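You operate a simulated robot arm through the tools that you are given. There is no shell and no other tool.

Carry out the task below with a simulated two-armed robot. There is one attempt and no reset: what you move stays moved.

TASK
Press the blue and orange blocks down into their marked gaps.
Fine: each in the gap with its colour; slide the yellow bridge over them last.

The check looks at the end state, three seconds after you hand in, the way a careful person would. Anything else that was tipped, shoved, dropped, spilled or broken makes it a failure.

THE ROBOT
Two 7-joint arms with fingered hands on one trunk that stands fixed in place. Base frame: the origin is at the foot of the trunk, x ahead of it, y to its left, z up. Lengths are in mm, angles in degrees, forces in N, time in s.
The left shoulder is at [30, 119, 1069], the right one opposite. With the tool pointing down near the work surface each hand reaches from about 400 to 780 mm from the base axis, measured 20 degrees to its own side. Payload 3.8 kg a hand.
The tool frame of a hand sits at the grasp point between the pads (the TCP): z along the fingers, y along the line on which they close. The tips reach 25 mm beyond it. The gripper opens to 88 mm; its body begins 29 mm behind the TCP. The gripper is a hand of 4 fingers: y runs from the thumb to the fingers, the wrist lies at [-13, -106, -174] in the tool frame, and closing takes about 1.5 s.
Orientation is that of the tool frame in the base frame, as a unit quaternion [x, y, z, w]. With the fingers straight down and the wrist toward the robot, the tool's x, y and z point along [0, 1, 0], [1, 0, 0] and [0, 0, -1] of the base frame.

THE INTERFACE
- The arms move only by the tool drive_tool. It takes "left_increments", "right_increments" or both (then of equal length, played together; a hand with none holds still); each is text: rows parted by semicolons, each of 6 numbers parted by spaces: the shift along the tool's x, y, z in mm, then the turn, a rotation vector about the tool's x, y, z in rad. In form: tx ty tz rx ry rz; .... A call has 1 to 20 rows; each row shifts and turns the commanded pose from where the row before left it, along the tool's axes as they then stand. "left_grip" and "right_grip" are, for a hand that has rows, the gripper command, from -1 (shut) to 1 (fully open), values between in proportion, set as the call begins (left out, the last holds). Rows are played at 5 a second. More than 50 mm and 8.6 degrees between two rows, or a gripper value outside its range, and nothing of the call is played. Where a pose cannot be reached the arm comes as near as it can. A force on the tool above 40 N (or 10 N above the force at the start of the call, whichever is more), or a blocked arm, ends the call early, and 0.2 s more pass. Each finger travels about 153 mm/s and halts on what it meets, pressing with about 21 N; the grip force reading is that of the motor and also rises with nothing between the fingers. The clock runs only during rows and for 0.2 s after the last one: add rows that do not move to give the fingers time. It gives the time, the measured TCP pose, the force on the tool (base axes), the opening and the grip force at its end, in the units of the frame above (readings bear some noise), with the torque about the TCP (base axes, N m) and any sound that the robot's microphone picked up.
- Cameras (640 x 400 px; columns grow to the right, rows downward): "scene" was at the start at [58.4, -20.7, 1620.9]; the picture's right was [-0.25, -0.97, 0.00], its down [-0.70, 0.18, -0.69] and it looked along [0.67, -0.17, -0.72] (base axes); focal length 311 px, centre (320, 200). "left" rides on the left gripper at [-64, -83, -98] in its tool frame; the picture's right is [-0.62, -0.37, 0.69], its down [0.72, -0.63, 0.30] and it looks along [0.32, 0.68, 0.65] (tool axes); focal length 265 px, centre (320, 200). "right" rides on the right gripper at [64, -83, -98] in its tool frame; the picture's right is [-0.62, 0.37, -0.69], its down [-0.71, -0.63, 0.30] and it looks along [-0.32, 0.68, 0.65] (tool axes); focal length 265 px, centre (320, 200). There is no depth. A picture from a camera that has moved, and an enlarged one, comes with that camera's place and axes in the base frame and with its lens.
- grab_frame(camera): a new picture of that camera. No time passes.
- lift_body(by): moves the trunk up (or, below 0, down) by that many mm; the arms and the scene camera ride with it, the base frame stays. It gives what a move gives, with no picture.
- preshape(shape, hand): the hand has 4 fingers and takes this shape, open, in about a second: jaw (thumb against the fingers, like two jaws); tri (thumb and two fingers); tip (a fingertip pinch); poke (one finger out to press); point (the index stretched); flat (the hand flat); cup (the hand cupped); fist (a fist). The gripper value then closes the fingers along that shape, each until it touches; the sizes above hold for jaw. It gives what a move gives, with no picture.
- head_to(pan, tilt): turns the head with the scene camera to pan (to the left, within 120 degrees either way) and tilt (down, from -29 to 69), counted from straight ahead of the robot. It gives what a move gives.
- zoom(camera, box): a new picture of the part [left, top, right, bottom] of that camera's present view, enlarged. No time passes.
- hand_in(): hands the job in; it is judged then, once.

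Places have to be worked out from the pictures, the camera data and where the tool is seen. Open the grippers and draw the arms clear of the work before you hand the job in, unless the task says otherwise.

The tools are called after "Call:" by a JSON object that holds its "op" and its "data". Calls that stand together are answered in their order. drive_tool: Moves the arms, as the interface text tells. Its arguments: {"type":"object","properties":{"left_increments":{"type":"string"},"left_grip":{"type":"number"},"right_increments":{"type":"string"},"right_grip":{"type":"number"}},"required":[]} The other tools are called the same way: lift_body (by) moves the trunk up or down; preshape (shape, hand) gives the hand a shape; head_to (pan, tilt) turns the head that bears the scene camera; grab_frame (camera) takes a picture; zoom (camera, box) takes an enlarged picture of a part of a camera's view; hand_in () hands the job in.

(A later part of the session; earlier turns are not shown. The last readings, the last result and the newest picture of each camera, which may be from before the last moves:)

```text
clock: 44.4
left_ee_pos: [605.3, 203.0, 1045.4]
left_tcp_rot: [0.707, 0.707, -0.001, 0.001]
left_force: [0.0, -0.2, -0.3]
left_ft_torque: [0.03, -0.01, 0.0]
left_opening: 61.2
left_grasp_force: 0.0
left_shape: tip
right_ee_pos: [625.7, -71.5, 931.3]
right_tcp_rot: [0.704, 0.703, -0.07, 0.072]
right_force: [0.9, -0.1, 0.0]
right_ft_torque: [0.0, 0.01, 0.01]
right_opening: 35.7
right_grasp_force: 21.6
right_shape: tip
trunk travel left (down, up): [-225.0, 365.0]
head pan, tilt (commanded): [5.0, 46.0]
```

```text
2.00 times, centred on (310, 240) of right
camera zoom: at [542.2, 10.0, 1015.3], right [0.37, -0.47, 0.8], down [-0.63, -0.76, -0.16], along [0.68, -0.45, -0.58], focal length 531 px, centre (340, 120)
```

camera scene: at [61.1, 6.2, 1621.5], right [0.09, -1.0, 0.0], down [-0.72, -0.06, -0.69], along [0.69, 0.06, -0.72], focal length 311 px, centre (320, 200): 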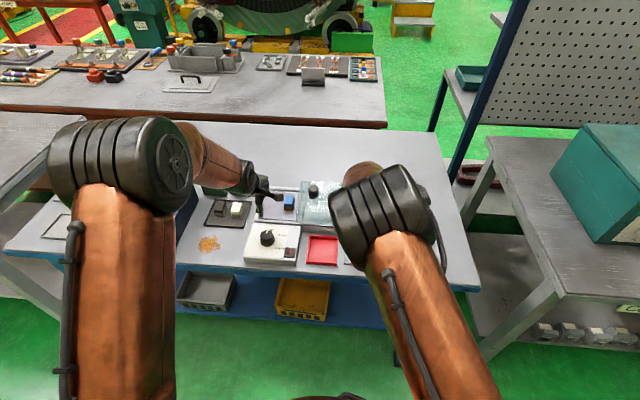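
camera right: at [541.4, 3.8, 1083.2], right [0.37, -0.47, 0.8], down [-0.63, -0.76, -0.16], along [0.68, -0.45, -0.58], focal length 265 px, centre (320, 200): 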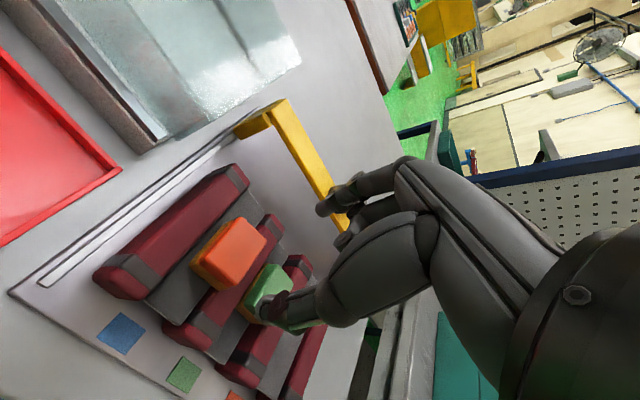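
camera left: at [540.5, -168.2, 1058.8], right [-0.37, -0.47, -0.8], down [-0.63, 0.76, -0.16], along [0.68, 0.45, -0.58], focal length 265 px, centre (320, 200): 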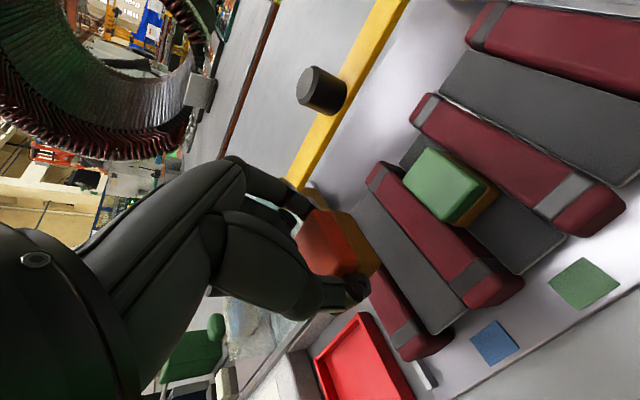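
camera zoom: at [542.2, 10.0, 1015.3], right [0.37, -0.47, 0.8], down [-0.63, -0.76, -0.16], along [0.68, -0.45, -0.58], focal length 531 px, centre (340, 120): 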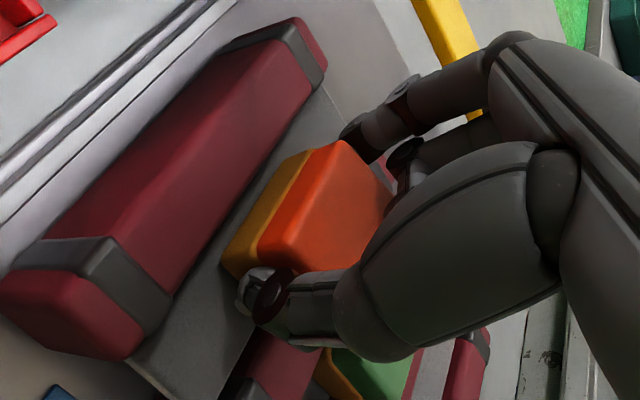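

Orange is gripped at 21.6 N. I'll lift 45 mm, then traverse exactly −113 mm in y to sit over the orange gap.

Call:
{"op": "drive_tool", "data": {"right_increments": "-2 0 -9.8 0 0 0; -3.5 0 -17.2 0 0 0; -3.5 0 -17.2 0 0 0; -36.9 0 7.5 0 0 0; -36.9 0 7.5 0 0 0; -36.9 0 7.5 0 0 0; 0 0 0 0 0 0; 0 0 0 0 0 0"}}

Call:
{"op": "grab_frame", "data": {"camera": "right"}}

Call:
{"op": "zoom", "data": {"camera": "right", "box": [100, 120, 420, 340]}}

Call:
{"op": "grab_frame", "data": {"camera": "scene"}}

```text
clock: 46.2
left_ee_pos: [604.3, 202.0, 1046.4]
left_tcp_rot: [0.707, 0.707, 0.0, 0.001]
left_force: [0.1, 0.4, -0.4]
left_ft_torque: [0.01, 0.04, 0.0]
left_opening: 61.3
left_grasp_force: 0.0
left_shape: tip
right_ee_pos: [625.1, -184.0, 977.6]
right_tcp_rot: [0.704, 0.704, -0.071, 0.071]
right_force: [0.3, 0.3, -1.5]
right_ft_torque: [0.03, 0.03, -0.01]
right_opening: 35.8
right_grasp_force: 21.4
right_shape: tip
trunk travel left (down, up): [-225.0, 365.0]
head pan, tilt (commanded): [5.0, 46.0]
```

```text
taken
camera right: at [542.5, -102.0, 1060.7], right [0.37, -0.47, 0.8], down [-0.63, -0.76, -0.16], along [0.68, -0.45, -0.58], focal length 265 px, centre (320, 200)
```

right: 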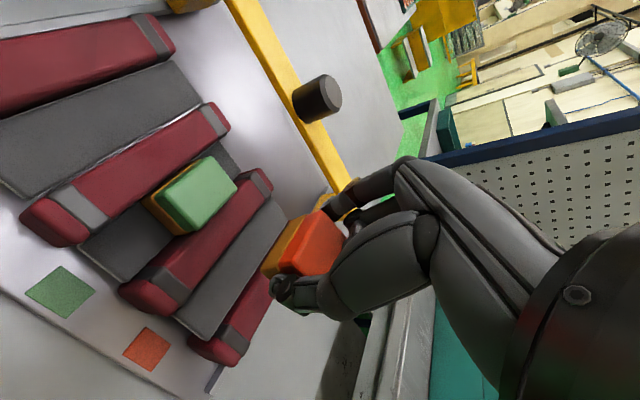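

```text
1.82 times, centred on (260, 230) of right
camera zoom: at [542.5, -102.0, 1060.7], right [0.37, -0.47, 0.8], down [-0.63, -0.76, -0.16], along [0.68, -0.45, -0.58], focal length 483 px, centre (429, 146)
```

zoom: 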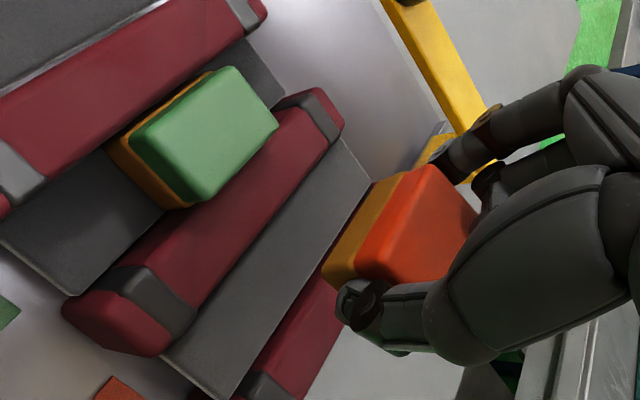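

```text
taken
camera scene: at [61.3, 6.2, 1621.5], right [0.09, -1.0, 0.0], down [-0.72, -0.06, -0.69], along [0.69, 0.06, -0.72], focal length 311 px, centre (320, 200)
```

scene: 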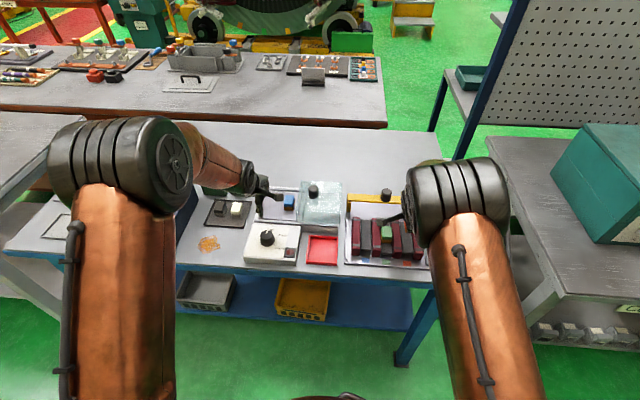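

The hand moved −112 mm in y as intended. I'll lower 34 mm to hover just above the bars and check alignment in the orange gap.

Call:
{"op": "drive_tool", "data": {"right_increments": "3.4 0 16.7 0 0 0; 3.4 0 16.7 0 0 0; 0 0 0 0 0 0; 0 0 0 0 0 0"}}

Call:
{"op": "zoom", "data": {"camera": "right", "box": [160, 120, 400, 340]}}

Call:
{"op": "zoom", "data": {"camera": "scene", "box": [340, 180, 440, 280]}}

```text
clock: 47.2
left_ee_pos: [605.1, 202.9, 1045.6]
left_tcp_rot: [0.707, 0.707, 0.0, 0.001]
left_force: [0.6, 0.3, -0.3]
left_ft_torque: [0.01, -0.01, 0.0]
left_opening: 61.3
left_grasp_force: 0.1
left_shape: tip
right_ee_pos: [625.9, -183.4, 943.4]
right_tcp_rot: [0.704, 0.703, -0.072, 0.07]
right_force: [0.2, 0.1, -0.8]
right_ft_torque: [0.01, -0.01, 0.01]
right_opening: 35.9
right_grasp_force: 21.0
right_shape: tip
trunk travel left (down, up): [-225.0, 365.0]
head pan, tilt (commanded): [5.0, 46.0]
```

```text
1.82 times, centred on (280, 230) of right
camera zoom: at [542.0, -101.5, 1026.1], right [0.37, -0.47, 0.8], down [-0.63, -0.76, -0.16], along [0.68, -0.45, -0.58], focal length 483 px, centre (393, 146)
```

zoom: 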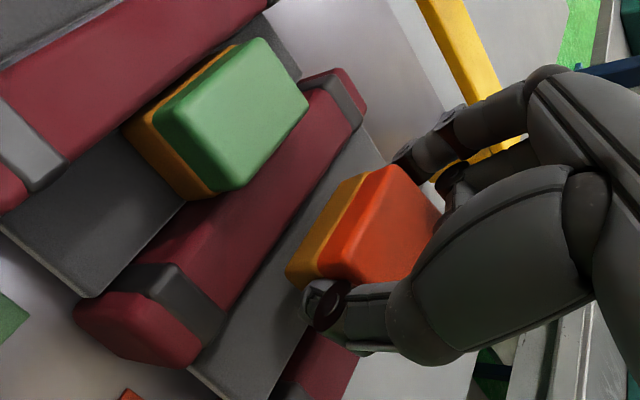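

```text
4.00 times, centred on (390, 230) of scene
camera zoom: at [61.4, 6.7, 1621.5], right [0.09, -1.0, 0.0], down [-0.72, -0.06, -0.69], along [0.69, 0.06, -0.72], focal length 1243 px, centre (40, 80)
```

zoom: 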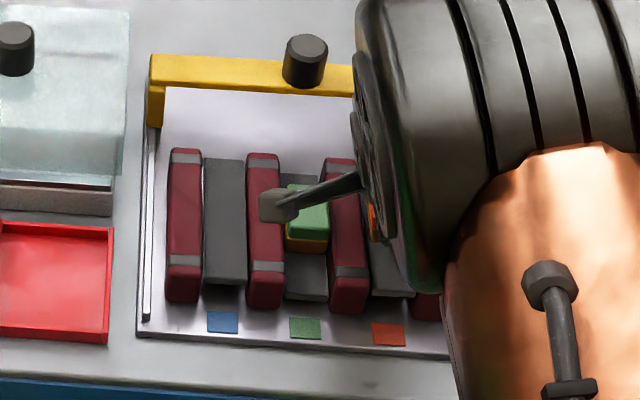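

Relative measurements match the mirrored situation of the earlier successful lowering, so the block is centred on gap 3. I'll lower 6 mm in small steps and watch the force.

Call:
{"op": "drive_tool", "data": {"right_increments": "0.4 0 1.96 0 0 0; 0.4 0 1.96 0 0 0; 0.4 0 1.96 0 0 0; 0 0 0 0 0 0"}}

Call:
{"op": "zoom", "data": {"camera": "right", "box": [160, 120, 400, 340]}}

```text
clock: 48.2
left_ee_pos: [603.7, 203.4, 1044.4]
left_tcp_rot: [0.707, 0.707, 0.0, 0.0]
left_force: [-0.6, 0.3, 0.8]
left_ft_torque: [0.01, 0.01, 0.01]
left_opening: 61.3
left_grasp_force: 0.1
left_shape: tip
right_ee_pos: [623.2, -184.8, 936.5]
right_tcp_rot: [0.704, 0.703, -0.071, 0.071]
right_force: [-0.5, -0.2, 0.2]
right_ft_torque: [0.0, -0.01, 0.0]
right_opening: 35.6
right_grasp_force: 21.4
right_shape: tip
trunk travel left (down, up): [-225.0, 365.0]
head pan, tilt (commanded): [5.0, 46.0]
```

```text
1.82 times, centred on (280, 230) of right
camera zoom: at [541.1, -102.2, 1019.8], right [0.37, -0.47, 0.8], down [-0.63, -0.76, -0.16], along [0.68, -0.45, -0.58], focal length 483 px, centre (393, 146)
```

zoom: 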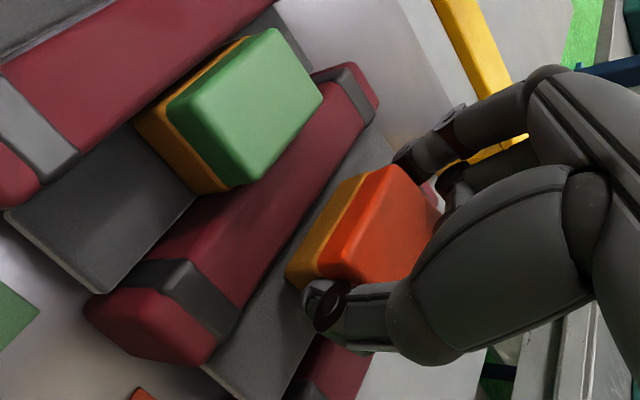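

Still no contact force; continuing in 1 mm steps onto the pad.

Call:
{"op": "drive_tool", "data": {"right_increments": "0.2 0 0.98 0 0 0; 0.2 0 0.98 0 0 0; 0.2 0 0.98 0 0 0; 0.2 0 0.98 0 0 0; 0 0 0 0 0 0"}}

Call:
{"op": "zoom", "data": {"camera": "right", "box": [160, 120, 400, 340]}}

```text
clock: 49.4
left_ee_pos: [604.8, 202.4, 1045.0]
left_tcp_rot: [0.707, 0.707, 0.0, 0.001]
left_force: [0.5, 0.0, 0.1]
left_ft_torque: [-0.01, -0.01, 0.01]
left_opening: 61.3
left_grasp_force: 0.1
left_shape: tip
right_ee_pos: [625.3, -184.3, 934.1]
right_tcp_rot: [0.704, 0.704, -0.071, 0.07]
right_force: [-0.7, 0.4, -0.3]
right_ft_torque: [0.0, 0.01, -0.03]
right_opening: 35.5
right_grasp_force: 20.9
right_shape: tip
trunk travel left (down, up): [-225.0, 365.0]
head pan, tilt (commanded): [5.0, 46.0]
```

```text
1.82 times, centred on (280, 230) of right
camera zoom: at [541.4, -101.7, 1016.3], right [0.37, -0.47, 0.8], down [-0.63, -0.76, -0.16], along [0.68, -0.45, -0.58], focal length 483 px, centre (393, 146)
```

zoom: 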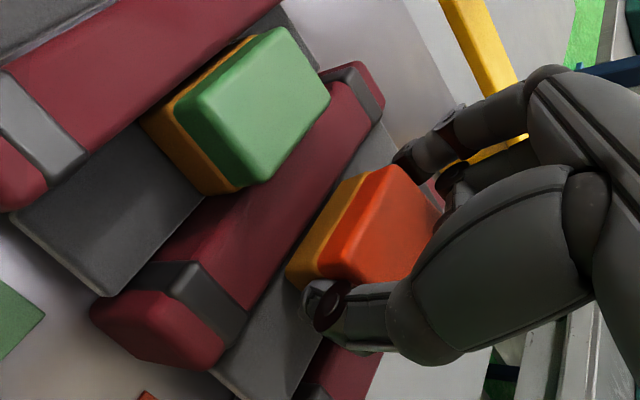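

About 1 mm above the pad by comparison with the pick height. I'll lower 2 more mm, then open the fingers.

Call:
{"op": "drive_tool", "data": {"right_increments": "0.2 0 0.98 0 0 0; 0.2 0 0.98 0 0 0; 0 0 0 0 0 0"}}

Call:
{"op": "drive_tool", "data": {"right_increments": "0 0 0 0 0 0; 0 0 0 0 0 0; 0 0 0 0 0 0; 0 0 0 0 0 0", "right_grip": 0.3}}

Call:
{"op": "zoom", "data": {"camera": "right", "box": [160, 120, 400, 340]}}

```text
clock: 50.2
left_ee_pos: [603.4, 203.0, 1045.4]
left_tcp_rot: [0.707, 0.707, 0.0, 0.001]
left_force: [0.0, -0.5, 0.6]
left_ft_torque: [-0.02, 0.03, -0.01]
left_opening: 61.4
left_grasp_force: 0.1
left_shape: tip
right_ee_pos: [625.0, -184.5, 933.1]
right_tcp_rot: [0.703, 0.704, -0.071, 0.071]
right_force: [-0.2, -0.9, 0.2]
right_ft_torque: [-0.01, -0.03, 0.0]
right_opening: 35.8
right_grasp_force: 20.7
right_shape: tip
trunk travel left (down, up): [-225.0, 365.0]
head pan, tilt (commanded): [5.0, 46.0]
```

```text
clock: 51.2
left_ee_pos: [605.7, 201.4, 1044.8]
left_tcp_rot: [0.707, 0.707, 0.0, 0.001]
left_force: [-1.0, 0.0, -0.6]
left_ft_torque: [0.03, -0.03, 0.0]
left_opening: 61.3
left_grasp_force: 0.1
left_shape: tip
right_ee_pos: [625.1, -185.3, 931.4]
right_tcp_rot: [0.703, 0.704, -0.071, 0.071]
right_force: [0.3, -0.2, 0.1]
right_ft_torque: [-0.03, -0.02, 0.01]
right_opening: 56.8
right_grasp_force: 0.0
right_shape: tip
trunk travel left (down, up): [-225.0, 365.0]
head pan, tilt (commanded): [5.0, 46.0]
```

```text
1.82 times, centred on (280, 230) of right
camera zoom: at [541.4, -102.3, 1014.4], right [0.37, -0.47, 0.8], down [-0.63, -0.76, -0.16], along [0.68, -0.45, -0.58], focal length 483 px, centre (393, 146)
```

zoom: 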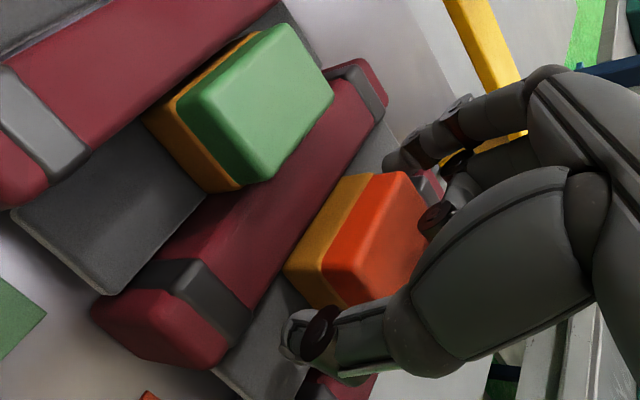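

Released cleanly. I'll raise the right hand 90 mm straight up and pull it back a little to inspect the block.

Call:
{"op": "drive_tool", "data": {"right_increments": "-2 0 -9.8 0 0 0; -4 0 -19.6 0 0 0; -6 0 -29.4 0 0 0; -6 0 -29.4 0 0 0; 0 -30 0 0 0.1 0; 0 -30 0 0 0.1 0; -40 0 0 0 0 0; -40 0 0 0 0 0; -40 0 0 0 0 0; 0 0 0 0 0 0"}}

Call:
{"op": "preshape", "data": {"hand": "right", "shape": "poke"}}

Call:
{"op": "grab_frame", "data": {"camera": "scene"}}

Call:
{"op": "grab_frame", "data": {"camera": "right"}}

Call:
{"op": "zoom", "data": {"camera": "scene", "box": [340, 190, 440, 280]}}

```text
clock: 53.4
left_ee_pos: [604.1, 204.9, 1044.6]
left_tcp_rot: [0.707, 0.707, 0.0, 0.001]
left_force: [0.3, 0.3, 1.2]
left_ft_torque: [0.0, 0.01, 0.0]
left_opening: 61.0
left_grasp_force: 0.0
left_shape: tip
right_ee_pos: [565.1, -305.2, 1021.2]
right_tcp_rot: [0.708, 0.706, 0.001, 0.0]
right_force: [-1.0, 0.8, -0.2]
right_ft_torque: [0.02, -0.01, 0.0]
right_opening: 56.9
right_grasp_force: 0.2
right_shape: tip
trunk travel left (down, up): [-225.0, 365.0]
head pan, tilt (commanded): [5.0, 46.0]
```

```text
clock: 54.3
left_ee_pos: [604.0, 203.0, 1045.6]
left_tcp_rot: [0.707, 0.707, 0.0, 0.001]
left_force: [-0.2, -0.5, -0.2]
left_ft_torque: [-0.03, -0.02, -0.01]
left_opening: 61.2
left_grasp_force: 0.1
left_shape: tip
right_ee_pos: [565.6, -305.1, 1021.3]
right_tcp_rot: [0.707, 0.707, 0.0, 0.0]
right_force: [0.1, -0.3, -0.1]
right_ft_torque: [0.03, 0.02, -0.01]
right_opening: 0.0
right_grasp_force: 0.1
right_shape: poke
trunk travel left (down, up): [-225.0, 365.0]
head pan, tilt (commanded): [5.0, 46.0]
```

```text
taken
camera scene: at [61.2, 6.7, 1621.5], right [0.09, -1.0, 0.0], down [-0.72, -0.06, -0.69], along [0.69, 0.06, -0.72], focal length 311 px, centre (320, 200)
```

scene: 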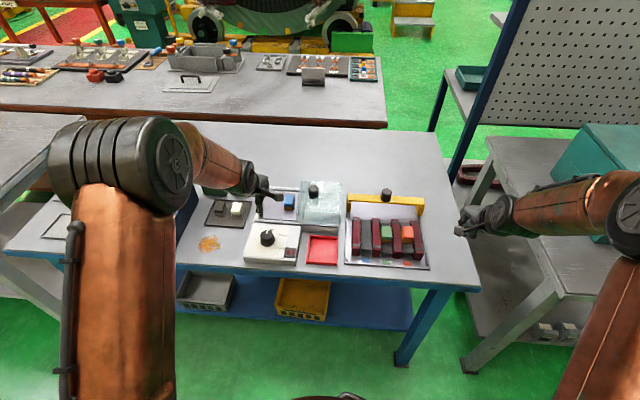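

```text
taken
camera right: at [481.9, -241.1, 1118.3], right [0.37, -0.62, 0.69], down [-0.63, -0.71, -0.3], along [0.68, -0.32, -0.65], focal length 265 px, centre (320, 200)
```

right: 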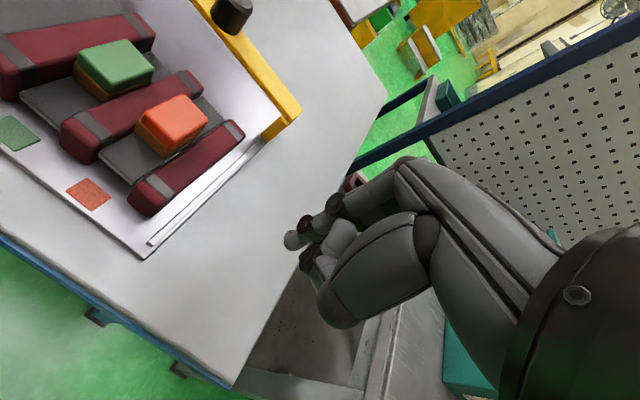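

```text
4.44 times, centred on (390, 235) of scene
camera zoom: at [61.2, 6.7, 1621.5], right [0.09, -1.0, 0.0], down [-0.72, -0.06, -0.69], along [0.69, 0.06, -0.72], focal length 1381 px, centre (9, 44)
```

zoom: 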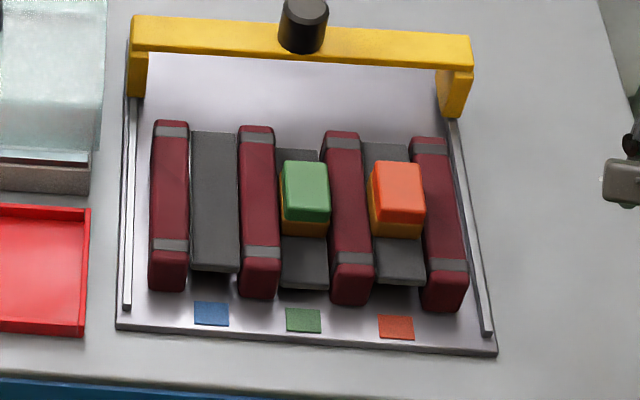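

Orange now sits in its own gap. I'll zoom to compare the pad heights and look at the poke shape of the right hand.

Call:
{"op": "zoom", "data": {"camera": "scene", "box": [360, 215, 430, 270]}}

Call:
{"op": "zoom", "data": {"camera": "right", "box": [40, 20, 280, 220]}}

Call:
{"op": "zoom", "data": {"camera": "right", "box": [260, 150, 460, 340]}}

Call:
{"op": "zoom", "data": {"camera": "scene", "box": [440, 170, 540, 260]}}

```text
7.27 times, centred on (395, 242) of scene
camera zoom: at [61.2, 6.7, 1621.5], right [0.09, -1.0, 0.0], down [-0.72, -0.06, -0.69], along [0.69, 0.06, -0.72], focal length 2260 px, centre (-226, -109)
```

zoom: 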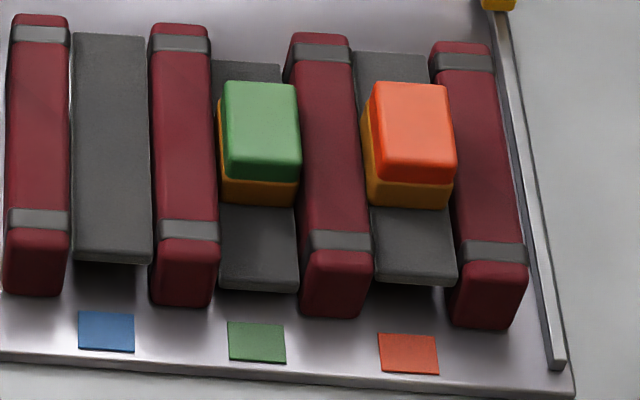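

```text
2.00 times, centred on (160, 120) of right
camera zoom: at [481.9, -241.1, 1118.3], right [0.37, -0.62, 0.69], down [-0.63, -0.71, -0.3], along [0.68, -0.32, -0.65], focal length 531 px, centre (640, 360)
```

zoom: 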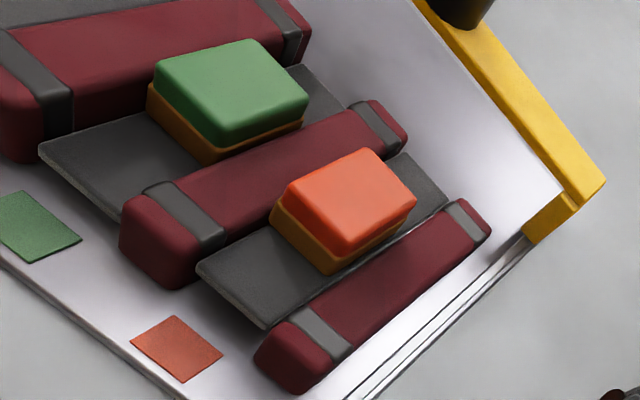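

```text
2.11 times, centred on (360, 245) of right
camera zoom: at [481.9, -241.1, 1118.3], right [0.37, -0.62, 0.69], down [-0.63, -0.71, -0.3], along [0.68, -0.32, -0.65], focal length 559 px, centre (236, 105)
```

zoom: 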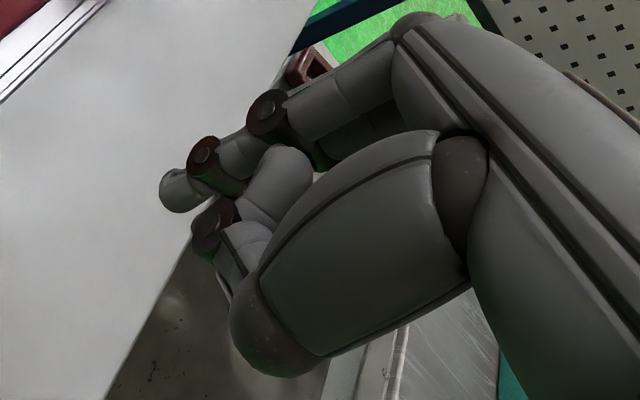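

```text
4.44 times, centred on (490, 215) of scene
camera zoom: at [61.2, 6.7, 1621.5], right [0.09, -1.0, 0.0], down [-0.72, -0.06, -0.69], along [0.69, 0.06, -0.72], focal length 1381 px, centre (-436, 133)
```

zoom: 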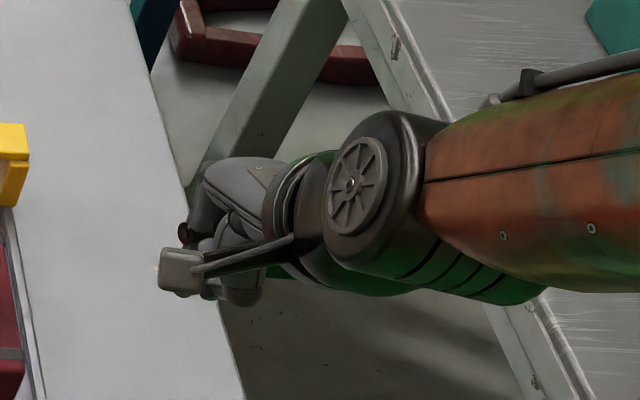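

Pads 1 and 3 are at equal height and pad 2 is ~11 mm lower, so orange still needs pressing ~10 mm. The poke fingertip lies about 14 mm ahead of and 41+ mm below the TCP; I'll bring it above the orange block.

Call:
{"op": "drive_tool", "data": {"right_increments": "37.7 14.8 3.7 0 0 0; 37.7 14.8 3.7 0 0 0; 37.6 14.9 3.6 0 0 0; 0 0 0 0 0 0; 0 0 0 0 0 0"}}

Call:
{"op": "grab_frame", "data": {"camera": "right"}}

Call:
{"op": "zoom", "data": {"camera": "right", "box": [160, 150, 380, 330]}}

Call:
{"op": "zoom", "data": {"camera": "scene", "box": [340, 180, 460, 280]}}

```text
clock: 55.5
left_ee_pos: [604.8, 202.8, 1045.0]
left_tcp_rot: [0.707, 0.707, 0.0, 0.001]
left_force: [0.1, 0.5, 0.0]
left_ft_torque: [0.02, 0.03, -0.02]
left_opening: 61.4
left_grasp_force: 0.1
left_shape: tip
right_ee_pos: [608.9, -191.0, 1010.0]
right_tcp_rot: [0.707, 0.707, 0.0, 0.0]
right_force: [1.2, 0.0, -0.9]
right_ft_torque: [0.03, 0.01, -0.01]
right_opening: 0.1
right_grasp_force: 0.1
right_shape: poke
trunk travel left (down, up): [-225.0, 365.0]
head pan, tilt (commanded): [5.0, 46.0]
```

```text
taken
camera right: at [525.5, -126.4, 1107.3], right [0.37, -0.62, 0.69], down [-0.63, -0.71, -0.3], along [0.68, -0.32, -0.65], focal length 265 px, centre (320, 200)
```

right: 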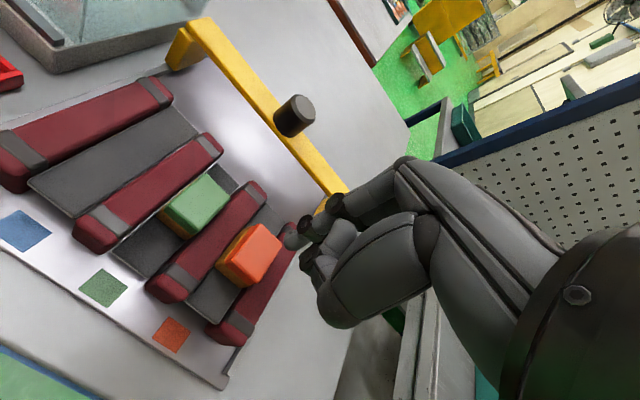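

```text
2.22 times, centred on (270, 240) of right
camera zoom: at [525.5, -126.4, 1107.3], right [0.37, -0.62, 0.69], down [-0.63, -0.71, -0.3], along [0.68, -0.32, -0.65], focal length 590 px, centre (431, 111)
```

zoom: 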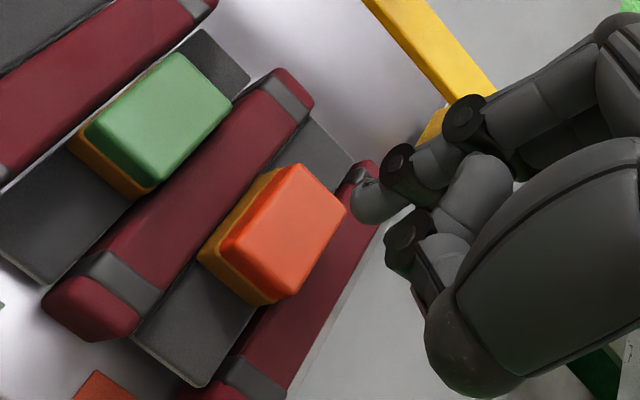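

```text
4.00 times, centred on (400, 230) of scene
camera zoom: at [61.4, 7.2, 1621.5], right [0.09, -1.0, 0.0], down [-0.72, -0.06, -0.69], along [0.69, 0.06, -0.72], focal length 1243 px, centre (0, 80)
```

zoom: 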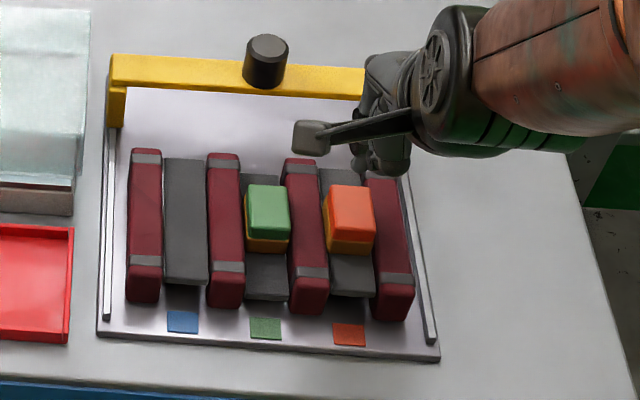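

Right-camera rays put the fingertip at (621,−191,≈968) and the block's top centre at (622,−191,927), so they're aligned. I'll descend 26 mm, then probe.

Call:
{"op": "drive_tool", "data": {"right_increments": "0 0 13 0 0 0; 0 0 13 0 0 0; 0 0 0 0 0 0"}}

Call:
{"op": "zoom", "data": {"camera": "right", "box": [180, 150, 380, 330]}}

Call:
{"op": "zoom", "data": {"camera": "scene", "box": [370, 190, 440, 260]}}

```text
clock: 56.3
left_ee_pos: [603.4, 203.1, 1044.5]
left_tcp_rot: [0.707, 0.707, 0.0, 0.001]
left_force: [0.4, 0.0, -0.5]
left_ft_torque: [-0.01, 0.0, 0.02]
left_opening: 61.3
left_grasp_force: 0.1
left_shape: tip
right_ee_pos: [609.9, -192.1, 984.1]
right_tcp_rot: [0.707, 0.707, 0.001, 0.0]
right_force: [0.6, -0.3, 0.9]
right_ft_torque: [-0.01, 0.05, 0.02]
right_opening: 0.0
right_grasp_force: 0.1
right_shape: poke
trunk travel left (down, up): [-225.0, 365.0]
head pan, tilt (commanded): [5.0, 46.0]
```

```text
2.22 times, centred on (280, 240) of right
camera zoom: at [525.9, -127.6, 1081.6], right [0.37, -0.62, 0.69], down [-0.63, -0.71, -0.3], along [0.68, -0.32, -0.65], focal length 590 px, centre (409, 111)
```

zoom: 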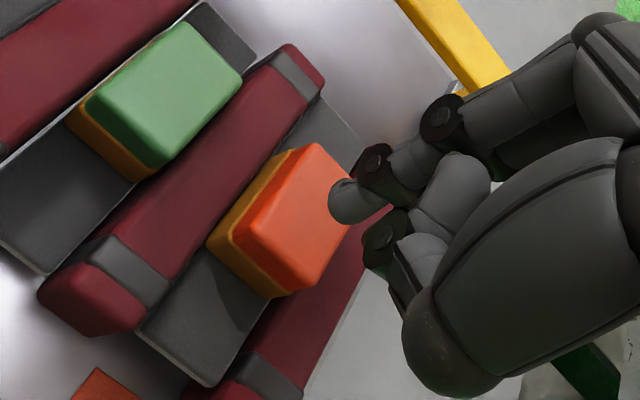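

```text
5.71 times, centred on (405, 225) of scene
camera zoom: at [61.0, 6.7, 1621.5], right [0.09, -1.0, 0.0], down [-0.72, -0.06, -0.69], along [0.69, 0.06, -0.72], focal length 1776 px, centre (-166, 57)
```

zoom: 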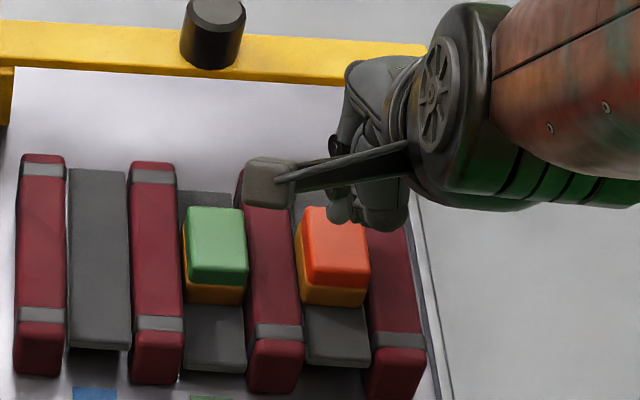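

Fingertip and block centre agree within ~3 mm in the scene view as well. I'll descend in small steps until contact.

Call:
{"op": "drive_tool", "data": {"right_increments": "0 -1 3 0 0 0; 0 -1 3 0 0 0; 0 0 1.5 0 0 0; 0 0 1.5 0 0 0; 0 0 0 0 0 0"}}

Call:
{"op": "zoom", "data": {"camera": "right", "box": [180, 150, 380, 330]}}

```text
clock: 57.5
left_ee_pos: [604.4, 202.5, 1045.6]
left_tcp_rot: [0.707, 0.708, 0.0, 0.0]
left_force: [-0.1, 0.3, -0.9]
left_ft_torque: [0.0, 0.0, -0.01]
left_opening: 61.1
left_grasp_force: 0.1
left_shape: tip
right_ee_pos: [607.5, -191.7, 975.9]
right_tcp_rot: [0.707, 0.707, 0.0, 0.0]
right_force: [-0.8, -0.7, -0.6]
right_ft_torque: [0.0, -0.01, 0.02]
right_opening: 0.0
right_grasp_force: 0.1
right_shape: poke
trunk travel left (down, up): [-225.0, 365.0]
head pan, tilt (commanded): [5.0, 46.0]
```

```text
2.22 times, centred on (280, 240) of right
camera zoom: at [524.2, -127.7, 1073.2], right [0.37, -0.62, 0.69], down [-0.63, -0.71, -0.3], along [0.68, -0.32, -0.65], focal length 590 px, centre (409, 111)
```

zoom: 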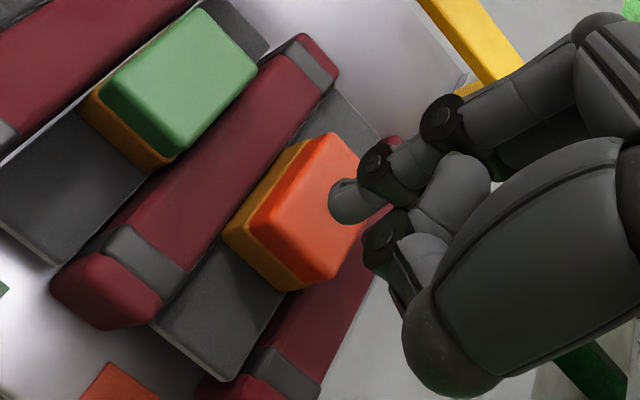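

No contact yet; continuing down 6 mm in 1.5 mm steps.

Call:
{"op": "drive_tool", "data": {"right_increments": "0 0 1.5 0 0 0; 0 0 1.5 0 0 0; 0 0 1.5 0 0 0; 0 0 1.5 0 0 0; 0 0 0 0 0 0"}}

Call:
{"op": "zoom", "data": {"camera": "right", "box": [180, 150, 380, 330]}}

```text
clock: 58.7
left_ee_pos: [604.6, 202.4, 1045.3]
left_tcp_rot: [0.707, 0.708, 0.0, 0.001]
left_force: [-0.5, -0.1, 0.1]
left_ft_torque: [-0.02, 0.0, -0.02]
left_opening: 61.4
left_grasp_force: 0.0
left_shape: tip
right_ee_pos: [606.3, -190.7, 970.2]
right_tcp_rot: [0.707, 0.707, 0.0, 0.0]
right_force: [0.7, 0.0, 0.8]
right_ft_torque: [-0.03, 0.01, -0.02]
right_opening: 0.0
right_grasp_force: 0.1
right_shape: poke
trunk travel left (down, up): [-225.0, 365.0]
head pan, tilt (commanded): [5.0, 46.0]
```

```text
2.22 times, centred on (280, 240) of right
camera zoom: at [523.5, -127.3, 1067.2], right [0.37, -0.62, 0.69], down [-0.63, -0.71, -0.3], along [0.68, -0.32, -0.65], focal length 590 px, centre (409, 111)
```

zoom: 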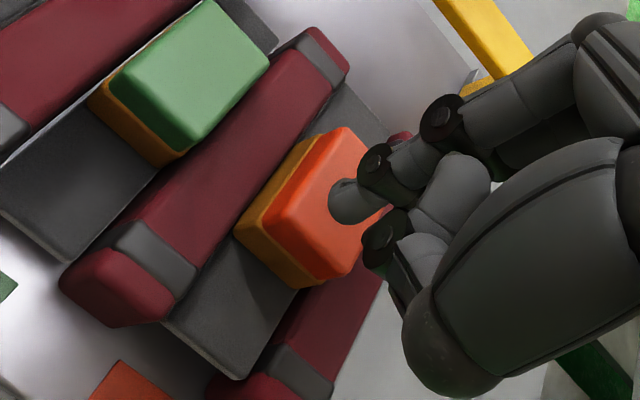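

The fingertip is closing on the block's top centre; still under 1 N. Continuing down.

Call:
{"op": "drive_tool", "data": {"right_increments": "0 0 1.5 0 0 0; 0 0 1.5 0 0 0; 0 0 1.5 0 0 0; 0 0 0 0 0 0"}}

Call:
{"op": "zoom", "data": {"camera": "right", "box": [180, 150, 380, 330]}}

```text
clock: 59.7
left_ee_pos: [603.5, 203.2, 1045.0]
left_tcp_rot: [0.707, 0.707, -0.001, 0.001]
left_force: [0.4, 0.8, -0.1]
left_ft_torque: [-0.01, 0.0, 0.01]
left_opening: 61.0
left_grasp_force: 0.0
left_shape: tip
right_ee_pos: [607.8, -190.4, 965.5]
right_tcp_rot: [0.707, 0.707, 0.0, 0.0]
right_force: [0.5, -0.3, 0.4]
right_ft_torque: [0.05, 0.03, -0.01]
right_opening: 0.0
right_grasp_force: 0.1
right_shape: poke
trunk travel left (down, up): [-225.0, 365.0]
head pan, tilt (commanded): [5.0, 46.0]
```

```text
2.22 times, centred on (280, 240) of right
camera zoom: at [523.6, -127.4, 1062.7], right [0.37, -0.62, 0.69], down [-0.63, -0.71, -0.3], along [0.68, -0.32, -0.65], focal length 590 px, centre (409, 111)
```

zoom: 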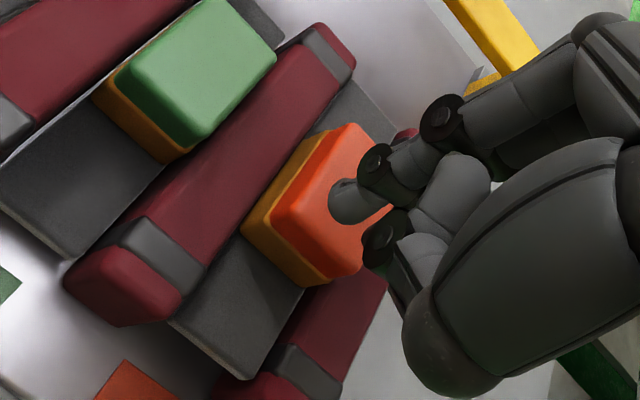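

Still no load, so the fingertip is a little higher than estimated. Continuing in 1.5 mm steps.

Call:
{"op": "drive_tool", "data": {"right_increments": "0 0 1.5 0 0 0; 0 0 1.5 0 0 0; 0 0 1.5 0 0 0; 0 0 1.5 0 0 0; 0 0 0 0 0 0"}}

Call:
{"op": "zoom", "data": {"camera": "right", "box": [180, 150, 380, 330]}}

Call:
{"op": "zoom", "data": {"camera": "scene", "box": [370, 190, 440, 260]}}

```text
clock: 60.9
left_ee_pos: [604.5, 202.1, 1046.0]
left_tcp_rot: [0.707, 0.707, -0.001, 0.001]
left_force: [-0.5, 0.4, -0.4]
left_ft_torque: [-0.01, 0.0, -0.01]
left_opening: 61.3
left_grasp_force: 0.0
left_shape: tip
right_ee_pos: [607.5, -192.3, 960.0]
right_tcp_rot: [0.707, 0.707, 0.001, 0.0]
right_force: [0.2, -0.5, -0.1]
right_ft_torque: [0.01, 0.02, -0.02]
right_opening: 0.0
right_grasp_force: 0.1
right_shape: poke
trunk travel left (down, up): [-225.0, 365.0]
head pan, tilt (commanded): [5.0, 46.0]
```

```text
2.22 times, centred on (280, 240) of right
camera zoom: at [524.0, -127.2, 1056.4], right [0.37, -0.62, 0.69], down [-0.63, -0.71, -0.3], along [0.68, -0.32, -0.65], focal length 590 px, centre (409, 111)
```

zoom: 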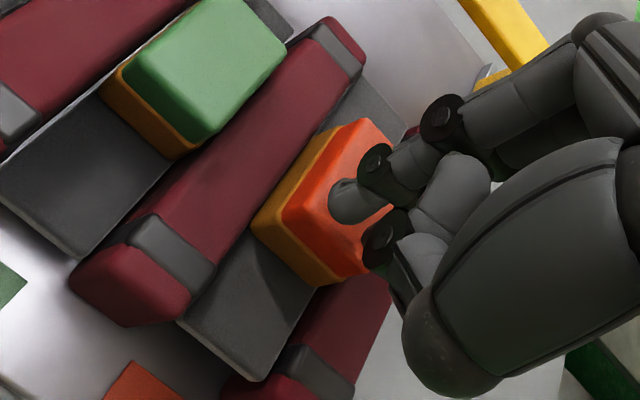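

```text
5.71 times, centred on (405, 225) of scene
camera zoom: at [61.2, 6.7, 1621.5], right [0.09, -1.0, 0.0], down [-0.72, -0.06, -0.69], along [0.69, 0.06, -0.72], focal length 1776 px, centre (-166, 57)
```

zoom: 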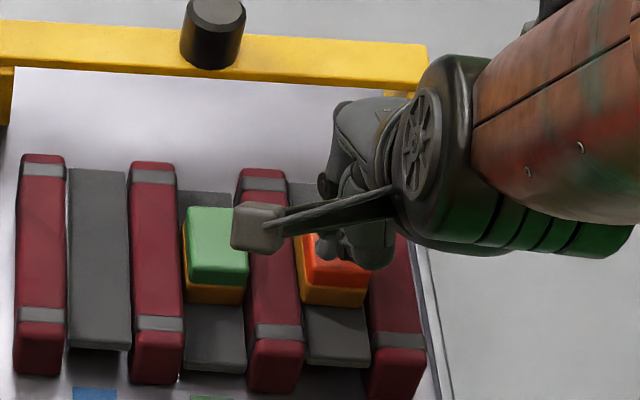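

Intersecting both views, the fingertip is actually at tool offset ≈(8, 2, 24), so it's ~14 mm short in x and 8 mm off in y. I'll raise 6 mm and move to TCP (622.5,−200) to centre the fingertip on the block.

Call:
{"op": "drive_tool", "data": {"right_increments": "0 0 -6 0 0 0; -8.5 15 0 0 0 0; 0 0 0 0 0 0; 0 0 0 0 0 0"}}

Call:
{"op": "zoom", "data": {"camera": "right", "box": [180, 150, 380, 330]}}

Call:
{"op": "zoom", "data": {"camera": "scene", "box": [370, 190, 440, 260]}}

```text
clock: 61.9
left_ee_pos: [604.6, 202.1, 1045.6]
left_tcp_rot: [0.707, 0.707, -0.001, 0.0]
left_force: [-1.0, 0.1, -0.2]
left_ft_torque: [-0.01, -0.01, -0.01]
left_opening: 61.2
left_grasp_force: 0.1
left_shape: tip
right_ee_pos: [622.6, -198.9, 965.7]
right_tcp_rot: [0.707, 0.707, 0.001, 0.0]
right_force: [0.2, -0.1, -0.1]
right_ft_torque: [0.0, 0.01, -0.01]
right_opening: 0.1
right_grasp_force: 0.1
right_shape: poke
trunk travel left (down, up): [-225.0, 365.0]
head pan, tilt (commanded): [5.0, 46.0]
```

```text
2.22 times, centred on (280, 240) of right
camera zoom: at [538.8, -135.5, 1063.8], right [0.37, -0.62, 0.69], down [-0.63, -0.71, -0.3], along [0.68, -0.32, -0.65], focal length 590 px, centre (409, 111)
```

zoom: 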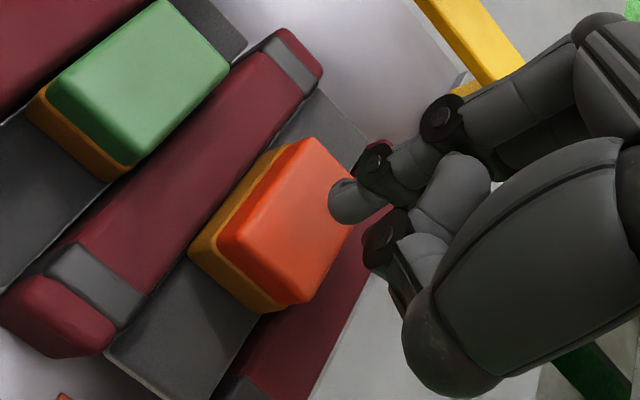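

```text
5.71 times, centred on (405, 225) of scene
camera zoom: at [61.4, 6.5, 1621.5], right [0.09, -1.0, 0.0], down [-0.72, -0.06, -0.69], along [0.69, 0.06, -0.72], focal length 1776 px, centre (-166, 57)
```

zoom: 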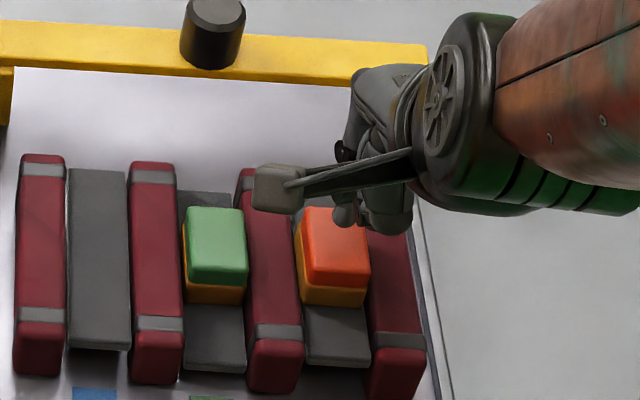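

Scene view puts the fingertip at (626.6,−194) versus block centre (626.6,−192.9) in the same frame — aligned. I'll nudge (−2,+1.5) and descend toward contact.

Call:
{"op": "drive_tool", "data": {"right_increments": "1.5 -2 4 0 0 0; 0 0 4 0 0 0; 0 0 1 0 0 0; 0 0 1 0 0 0; 0 0 1 0 0 0; 0 0 0 0 0 0"}}

Call:
{"op": "zoom", "data": {"camera": "scene", "box": [370, 190, 440, 260]}}

```text
clock: 63.3
left_ee_pos: [603.3, 202.6, 1045.5]
left_tcp_rot: [0.707, 0.708, 0.0, 0.0]
left_force: [0.7, -1.0, 0.2]
left_ft_torque: [0.02, -0.01, 0.04]
left_opening: 61.4
left_grasp_force: 0.1
left_shape: tip
right_ee_pos: [621.0, -198.0, 954.3]
right_tcp_rot: [0.707, 0.707, 0.0, 0.0]
right_force: [-0.5, -0.9, -0.9]
right_ft_torque: [0.01, -0.02, 0.01]
right_opening: 0.0
right_grasp_force: 0.1
right_shape: poke
trunk travel left (down, up): [-225.0, 365.0]
head pan, tilt (commanded): [5.0, 46.0]
```

```text
5.71 times, centred on (405, 225) of scene
camera zoom: at [61.2, 6.7, 1621.5], right [0.09, -1.0, 0.0], down [-0.72, -0.06, -0.69], along [0.69, 0.06, -0.72], focal length 1776 px, centre (-166, 57)
```

zoom: 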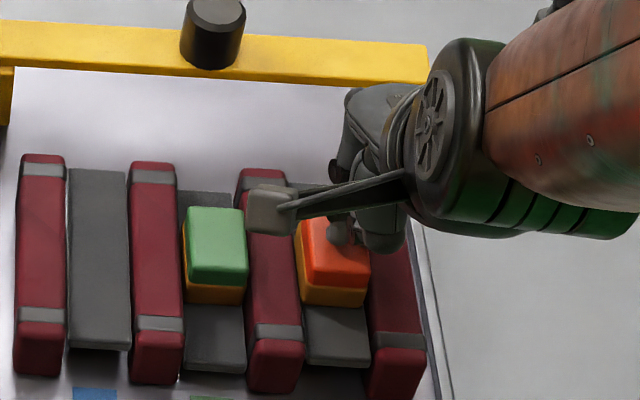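

The fingertip is right over the block's top face. Continuing in 1 mm steps to contact.

Call:
{"op": "drive_tool", "data": {"right_increments": "0 0 1 0 0 0; 0 0 1 0 0 0; 0 0 1 0 0 0; 0 0 0 0 0 0"}}

```text
clock: 64.3
left_ee_pos: [604.2, 203.5, 1046.0]
left_tcp_rot: [0.707, 0.707, -0.001, 0.001]
left_force: [-0.7, -1.2, 0.4]
left_ft_torque: [-0.02, 0.02, 0.0]
left_opening: 61.2
left_grasp_force: 0.1
left_shape: tip
right_ee_pos: [620.4, -198.4, 952.1]
right_tcp_rot: [0.707, 0.707, 0.001, 0.001]
right_force: [1.9, -1.0, 5.1]
right_ft_torque: [-0.09, -0.03, 0.02]
right_opening: 0.0
right_grasp_force: 0.1
right_shape: poke
trunk travel left (down, up): [-225.0, 365.0]
head pan, tilt (commanded): [5.0, 46.0]
```

Contact at TCP z≈952 with 5 N. I'll press further in 1 mm steps and monitor the force build-up.

Call:
{"op": "drive_tool", "data": {"right_increments": "0 0 1 0 0 0; 0 0 1 0 0 0; 0 0 1 0 0 0; 0 0 0 0 0 0"}}

Call:
{"op": "zoom", "data": {"camera": "scene", "box": [370, 190, 440, 260]}}

Call:
{"op": "zoom", "data": {"camera": "right", "box": [180, 150, 380, 330]}}

```text
clock: 65.3
left_ee_pos: [604.5, 204.0, 1045.5]
left_tcp_rot: [0.707, 0.708, -0.001, 0.0]
left_force: [0.3, -0.1, -0.2]
left_ft_torque: [-0.02, 0.02, 0.01]
left_opening: 61.4
left_grasp_force: 0.1
left_shape: tip
right_ee_pos: [619.3, -198.5, 948.4]
right_tcp_rot: [0.707, 0.708, 0.0, -0.001]
right_force: [0.6, -0.1, 3.9]
right_ft_torque: [-0.04, -0.02, 0.01]
right_opening: 0.0
right_grasp_force: 0.1
right_shape: poke
trunk travel left (down, up): [-225.0, 365.0]
head pan, tilt (commanded): [5.0, 46.0]
```

```text
5.71 times, centred on (405, 225) of scene
camera zoom: at [60.9, 6.9, 1621.5], right [0.09, -1.0, 0.0], down [-0.72, -0.06, -0.69], along [0.69, 0.06, -0.72], focal length 1776 px, centre (-166, 57)
```

zoom: 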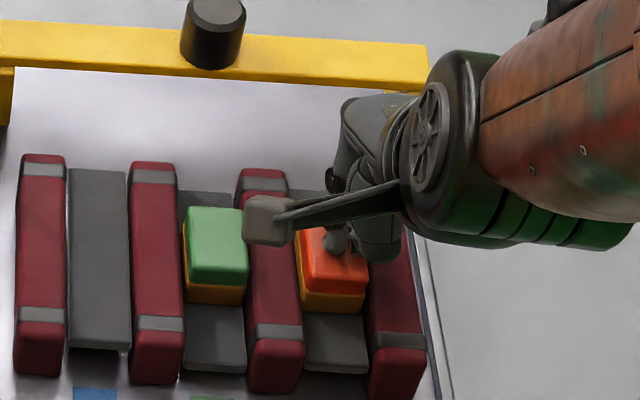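

```text
2.22 times, centred on (280, 240) of right
camera zoom: at [536.3, -134.0, 1046.0], right [0.37, -0.62, 0.69], down [-0.63, -0.71, -0.3], along [0.68, -0.32, -0.65], focal length 590 px, centre (409, 111)
```

zoom: 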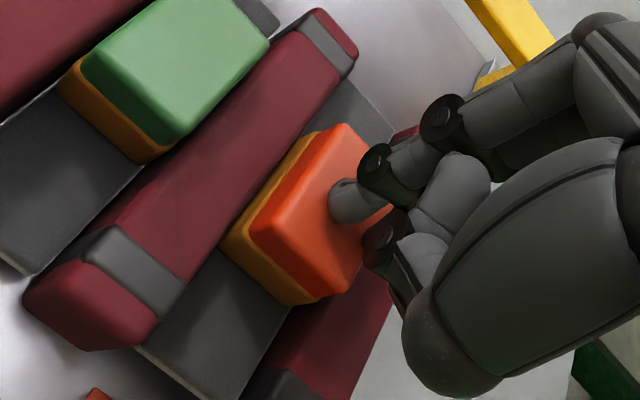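

The block and pad are sinking under about 4–5 N. I'll keep pressing in 1.5 mm steps toward the green block's level.

Call:
{"op": "drive_tool", "data": {"right_increments": "0 0 1.5 0 0 0; 0 0 1.5 0 0 0; 0 0 1.5 0 0 0; 0 0 0 0 0 0"}}

Call:
{"op": "zoom", "data": {"camera": "scene", "box": [370, 190, 440, 260]}}

```text
clock: 66.3
left_ee_pos: [604.6, 203.1, 1045.4]
left_tcp_rot: [0.707, 0.707, 0.0, 0.001]
left_force: [-0.4, -0.2, 0.1]
left_ft_torque: [0.0, 0.0, 0.0]
left_opening: 61.2
left_grasp_force: 0.1
left_shape: tip
right_ee_pos: [620.3, -198.9, 943.3]
right_tcp_rot: [0.707, 0.707, 0.0, 0.0]
right_force: [0.2, 0.8, 3.6]
right_ft_torque: [-0.02, -0.01, 0.04]
right_opening: 0.0
right_grasp_force: 0.0
right_shape: poke
trunk travel left (down, up): [-225.0, 365.0]
head pan, tilt (commanded): [5.0, 46.0]
```

```text
5.71 times, centred on (405, 225) of scene
camera zoom: at [60.9, 6.9, 1621.5], right [0.09, -1.0, 0.0], down [-0.72, -0.06, -0.69], along [0.69, 0.06, -0.72], focal length 1776 px, centre (-166, 57)
```

zoom: 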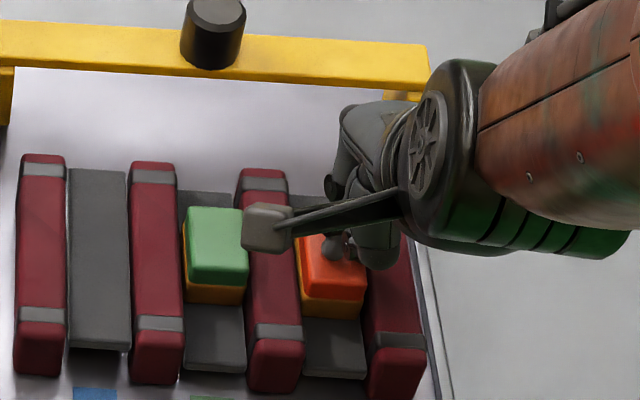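

Still sinking smoothly at ~3.6 N, now close to green's level. Continuing until it bottoms out.

Call:
{"op": "drive_tool", "data": {"right_increments": "0 0 1 0 0 0; 0 0 1 0 0 0; 0 0 1 0 0 0; 0 0 0 0 0 0"}}

Call:
{"op": "zoom", "data": {"camera": "scene", "box": [370, 190, 440, 260]}}

```text
clock: 67.3
left_ee_pos: [603.2, 203.7, 1045.0]
left_tcp_rot: [0.707, 0.708, -0.001, 0.001]
left_force: [-0.2, 0.5, -0.2]
left_ft_torque: [-0.01, -0.02, -0.01]
left_opening: 61.6
left_grasp_force: 0.1
left_shape: tip
right_ee_pos: [620.2, -198.4, 940.4]
right_tcp_rot: [0.707, 0.707, 0.0, 0.001]
right_force: [-1.6, 0.8, 8.6]
right_ft_torque: [-0.1, 0.07, 0.02]
right_opening: 0.1
right_grasp_force: 0.1
right_shape: poke
trunk travel left (down, up): [-225.0, 365.0]
head pan, tilt (commanded): [5.0, 46.0]
```

```text
5.71 times, centred on (405, 225) of scene
camera zoom: at [59.9, 7.2, 1621.6], right [0.09, -1.0, 0.0], down [-0.72, -0.06, -0.69], along [0.69, 0.06, -0.72], focal length 1776 px, centre (-166, 57)
```

zoom: 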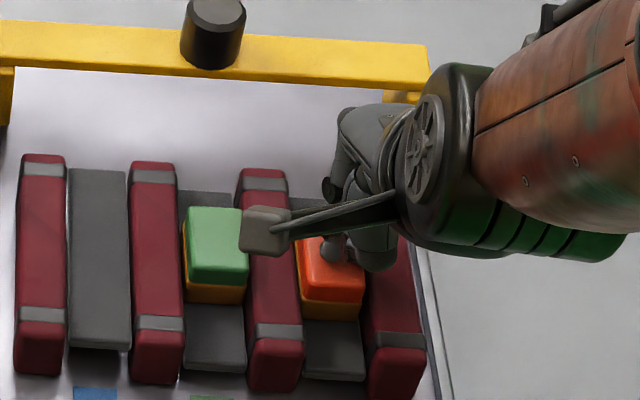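

Force is now rising (8.6 N), so it's bottoming out. I'll press slightly more to seat it firmly.

Call:
{"op": "drive_tool", "data": {"right_increments": "0 0 1 0 0 0; 0 0 1 0 0 0; 0 0 0 0 0 0; 0 0 0 0 0 0"}}

Call:
{"op": "zoom", "data": {"camera": "scene", "box": [370, 190, 440, 260]}}

```text
clock: 68.3
left_ee_pos: [604.1, 204.6, 1046.8]
left_tcp_rot: [0.708, 0.707, 0.0, 0.001]
left_force: [0.8, 0.5, -0.3]
left_ft_torque: [0.02, -0.04, 0.03]
left_opening: 61.5
left_grasp_force: 0.0
left_shape: tip
right_ee_pos: [620.0, -197.5, 940.7]
right_tcp_rot: [0.707, 0.707, 0.001, 0.002]
right_force: [2.0, 0.1, 19.5]
right_ft_torque: [-0.13, -0.04, -0.02]
right_opening: 0.1
right_grasp_force: 0.0
right_shape: poke
trunk travel left (down, up): [-225.0, 365.0]
head pan, tilt (commanded): [5.0, 46.0]
```

```text
5.71 times, centred on (405, 225) of scene
camera zoom: at [59.0, 7.7, 1621.7], right [0.09, -1.0, 0.0], down [-0.72, -0.06, -0.7], along [0.69, 0.06, -0.72], focal length 1776 px, centre (-166, 57)
```

zoom: 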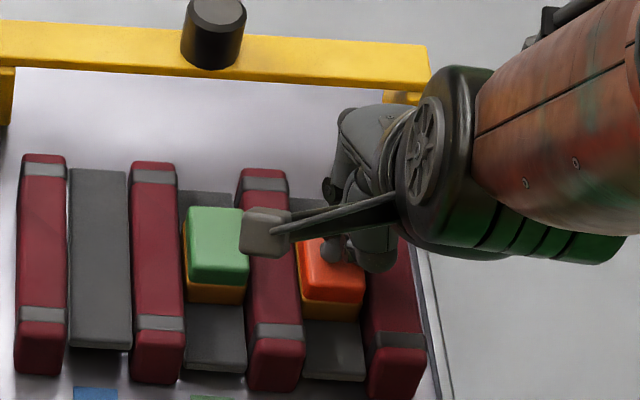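

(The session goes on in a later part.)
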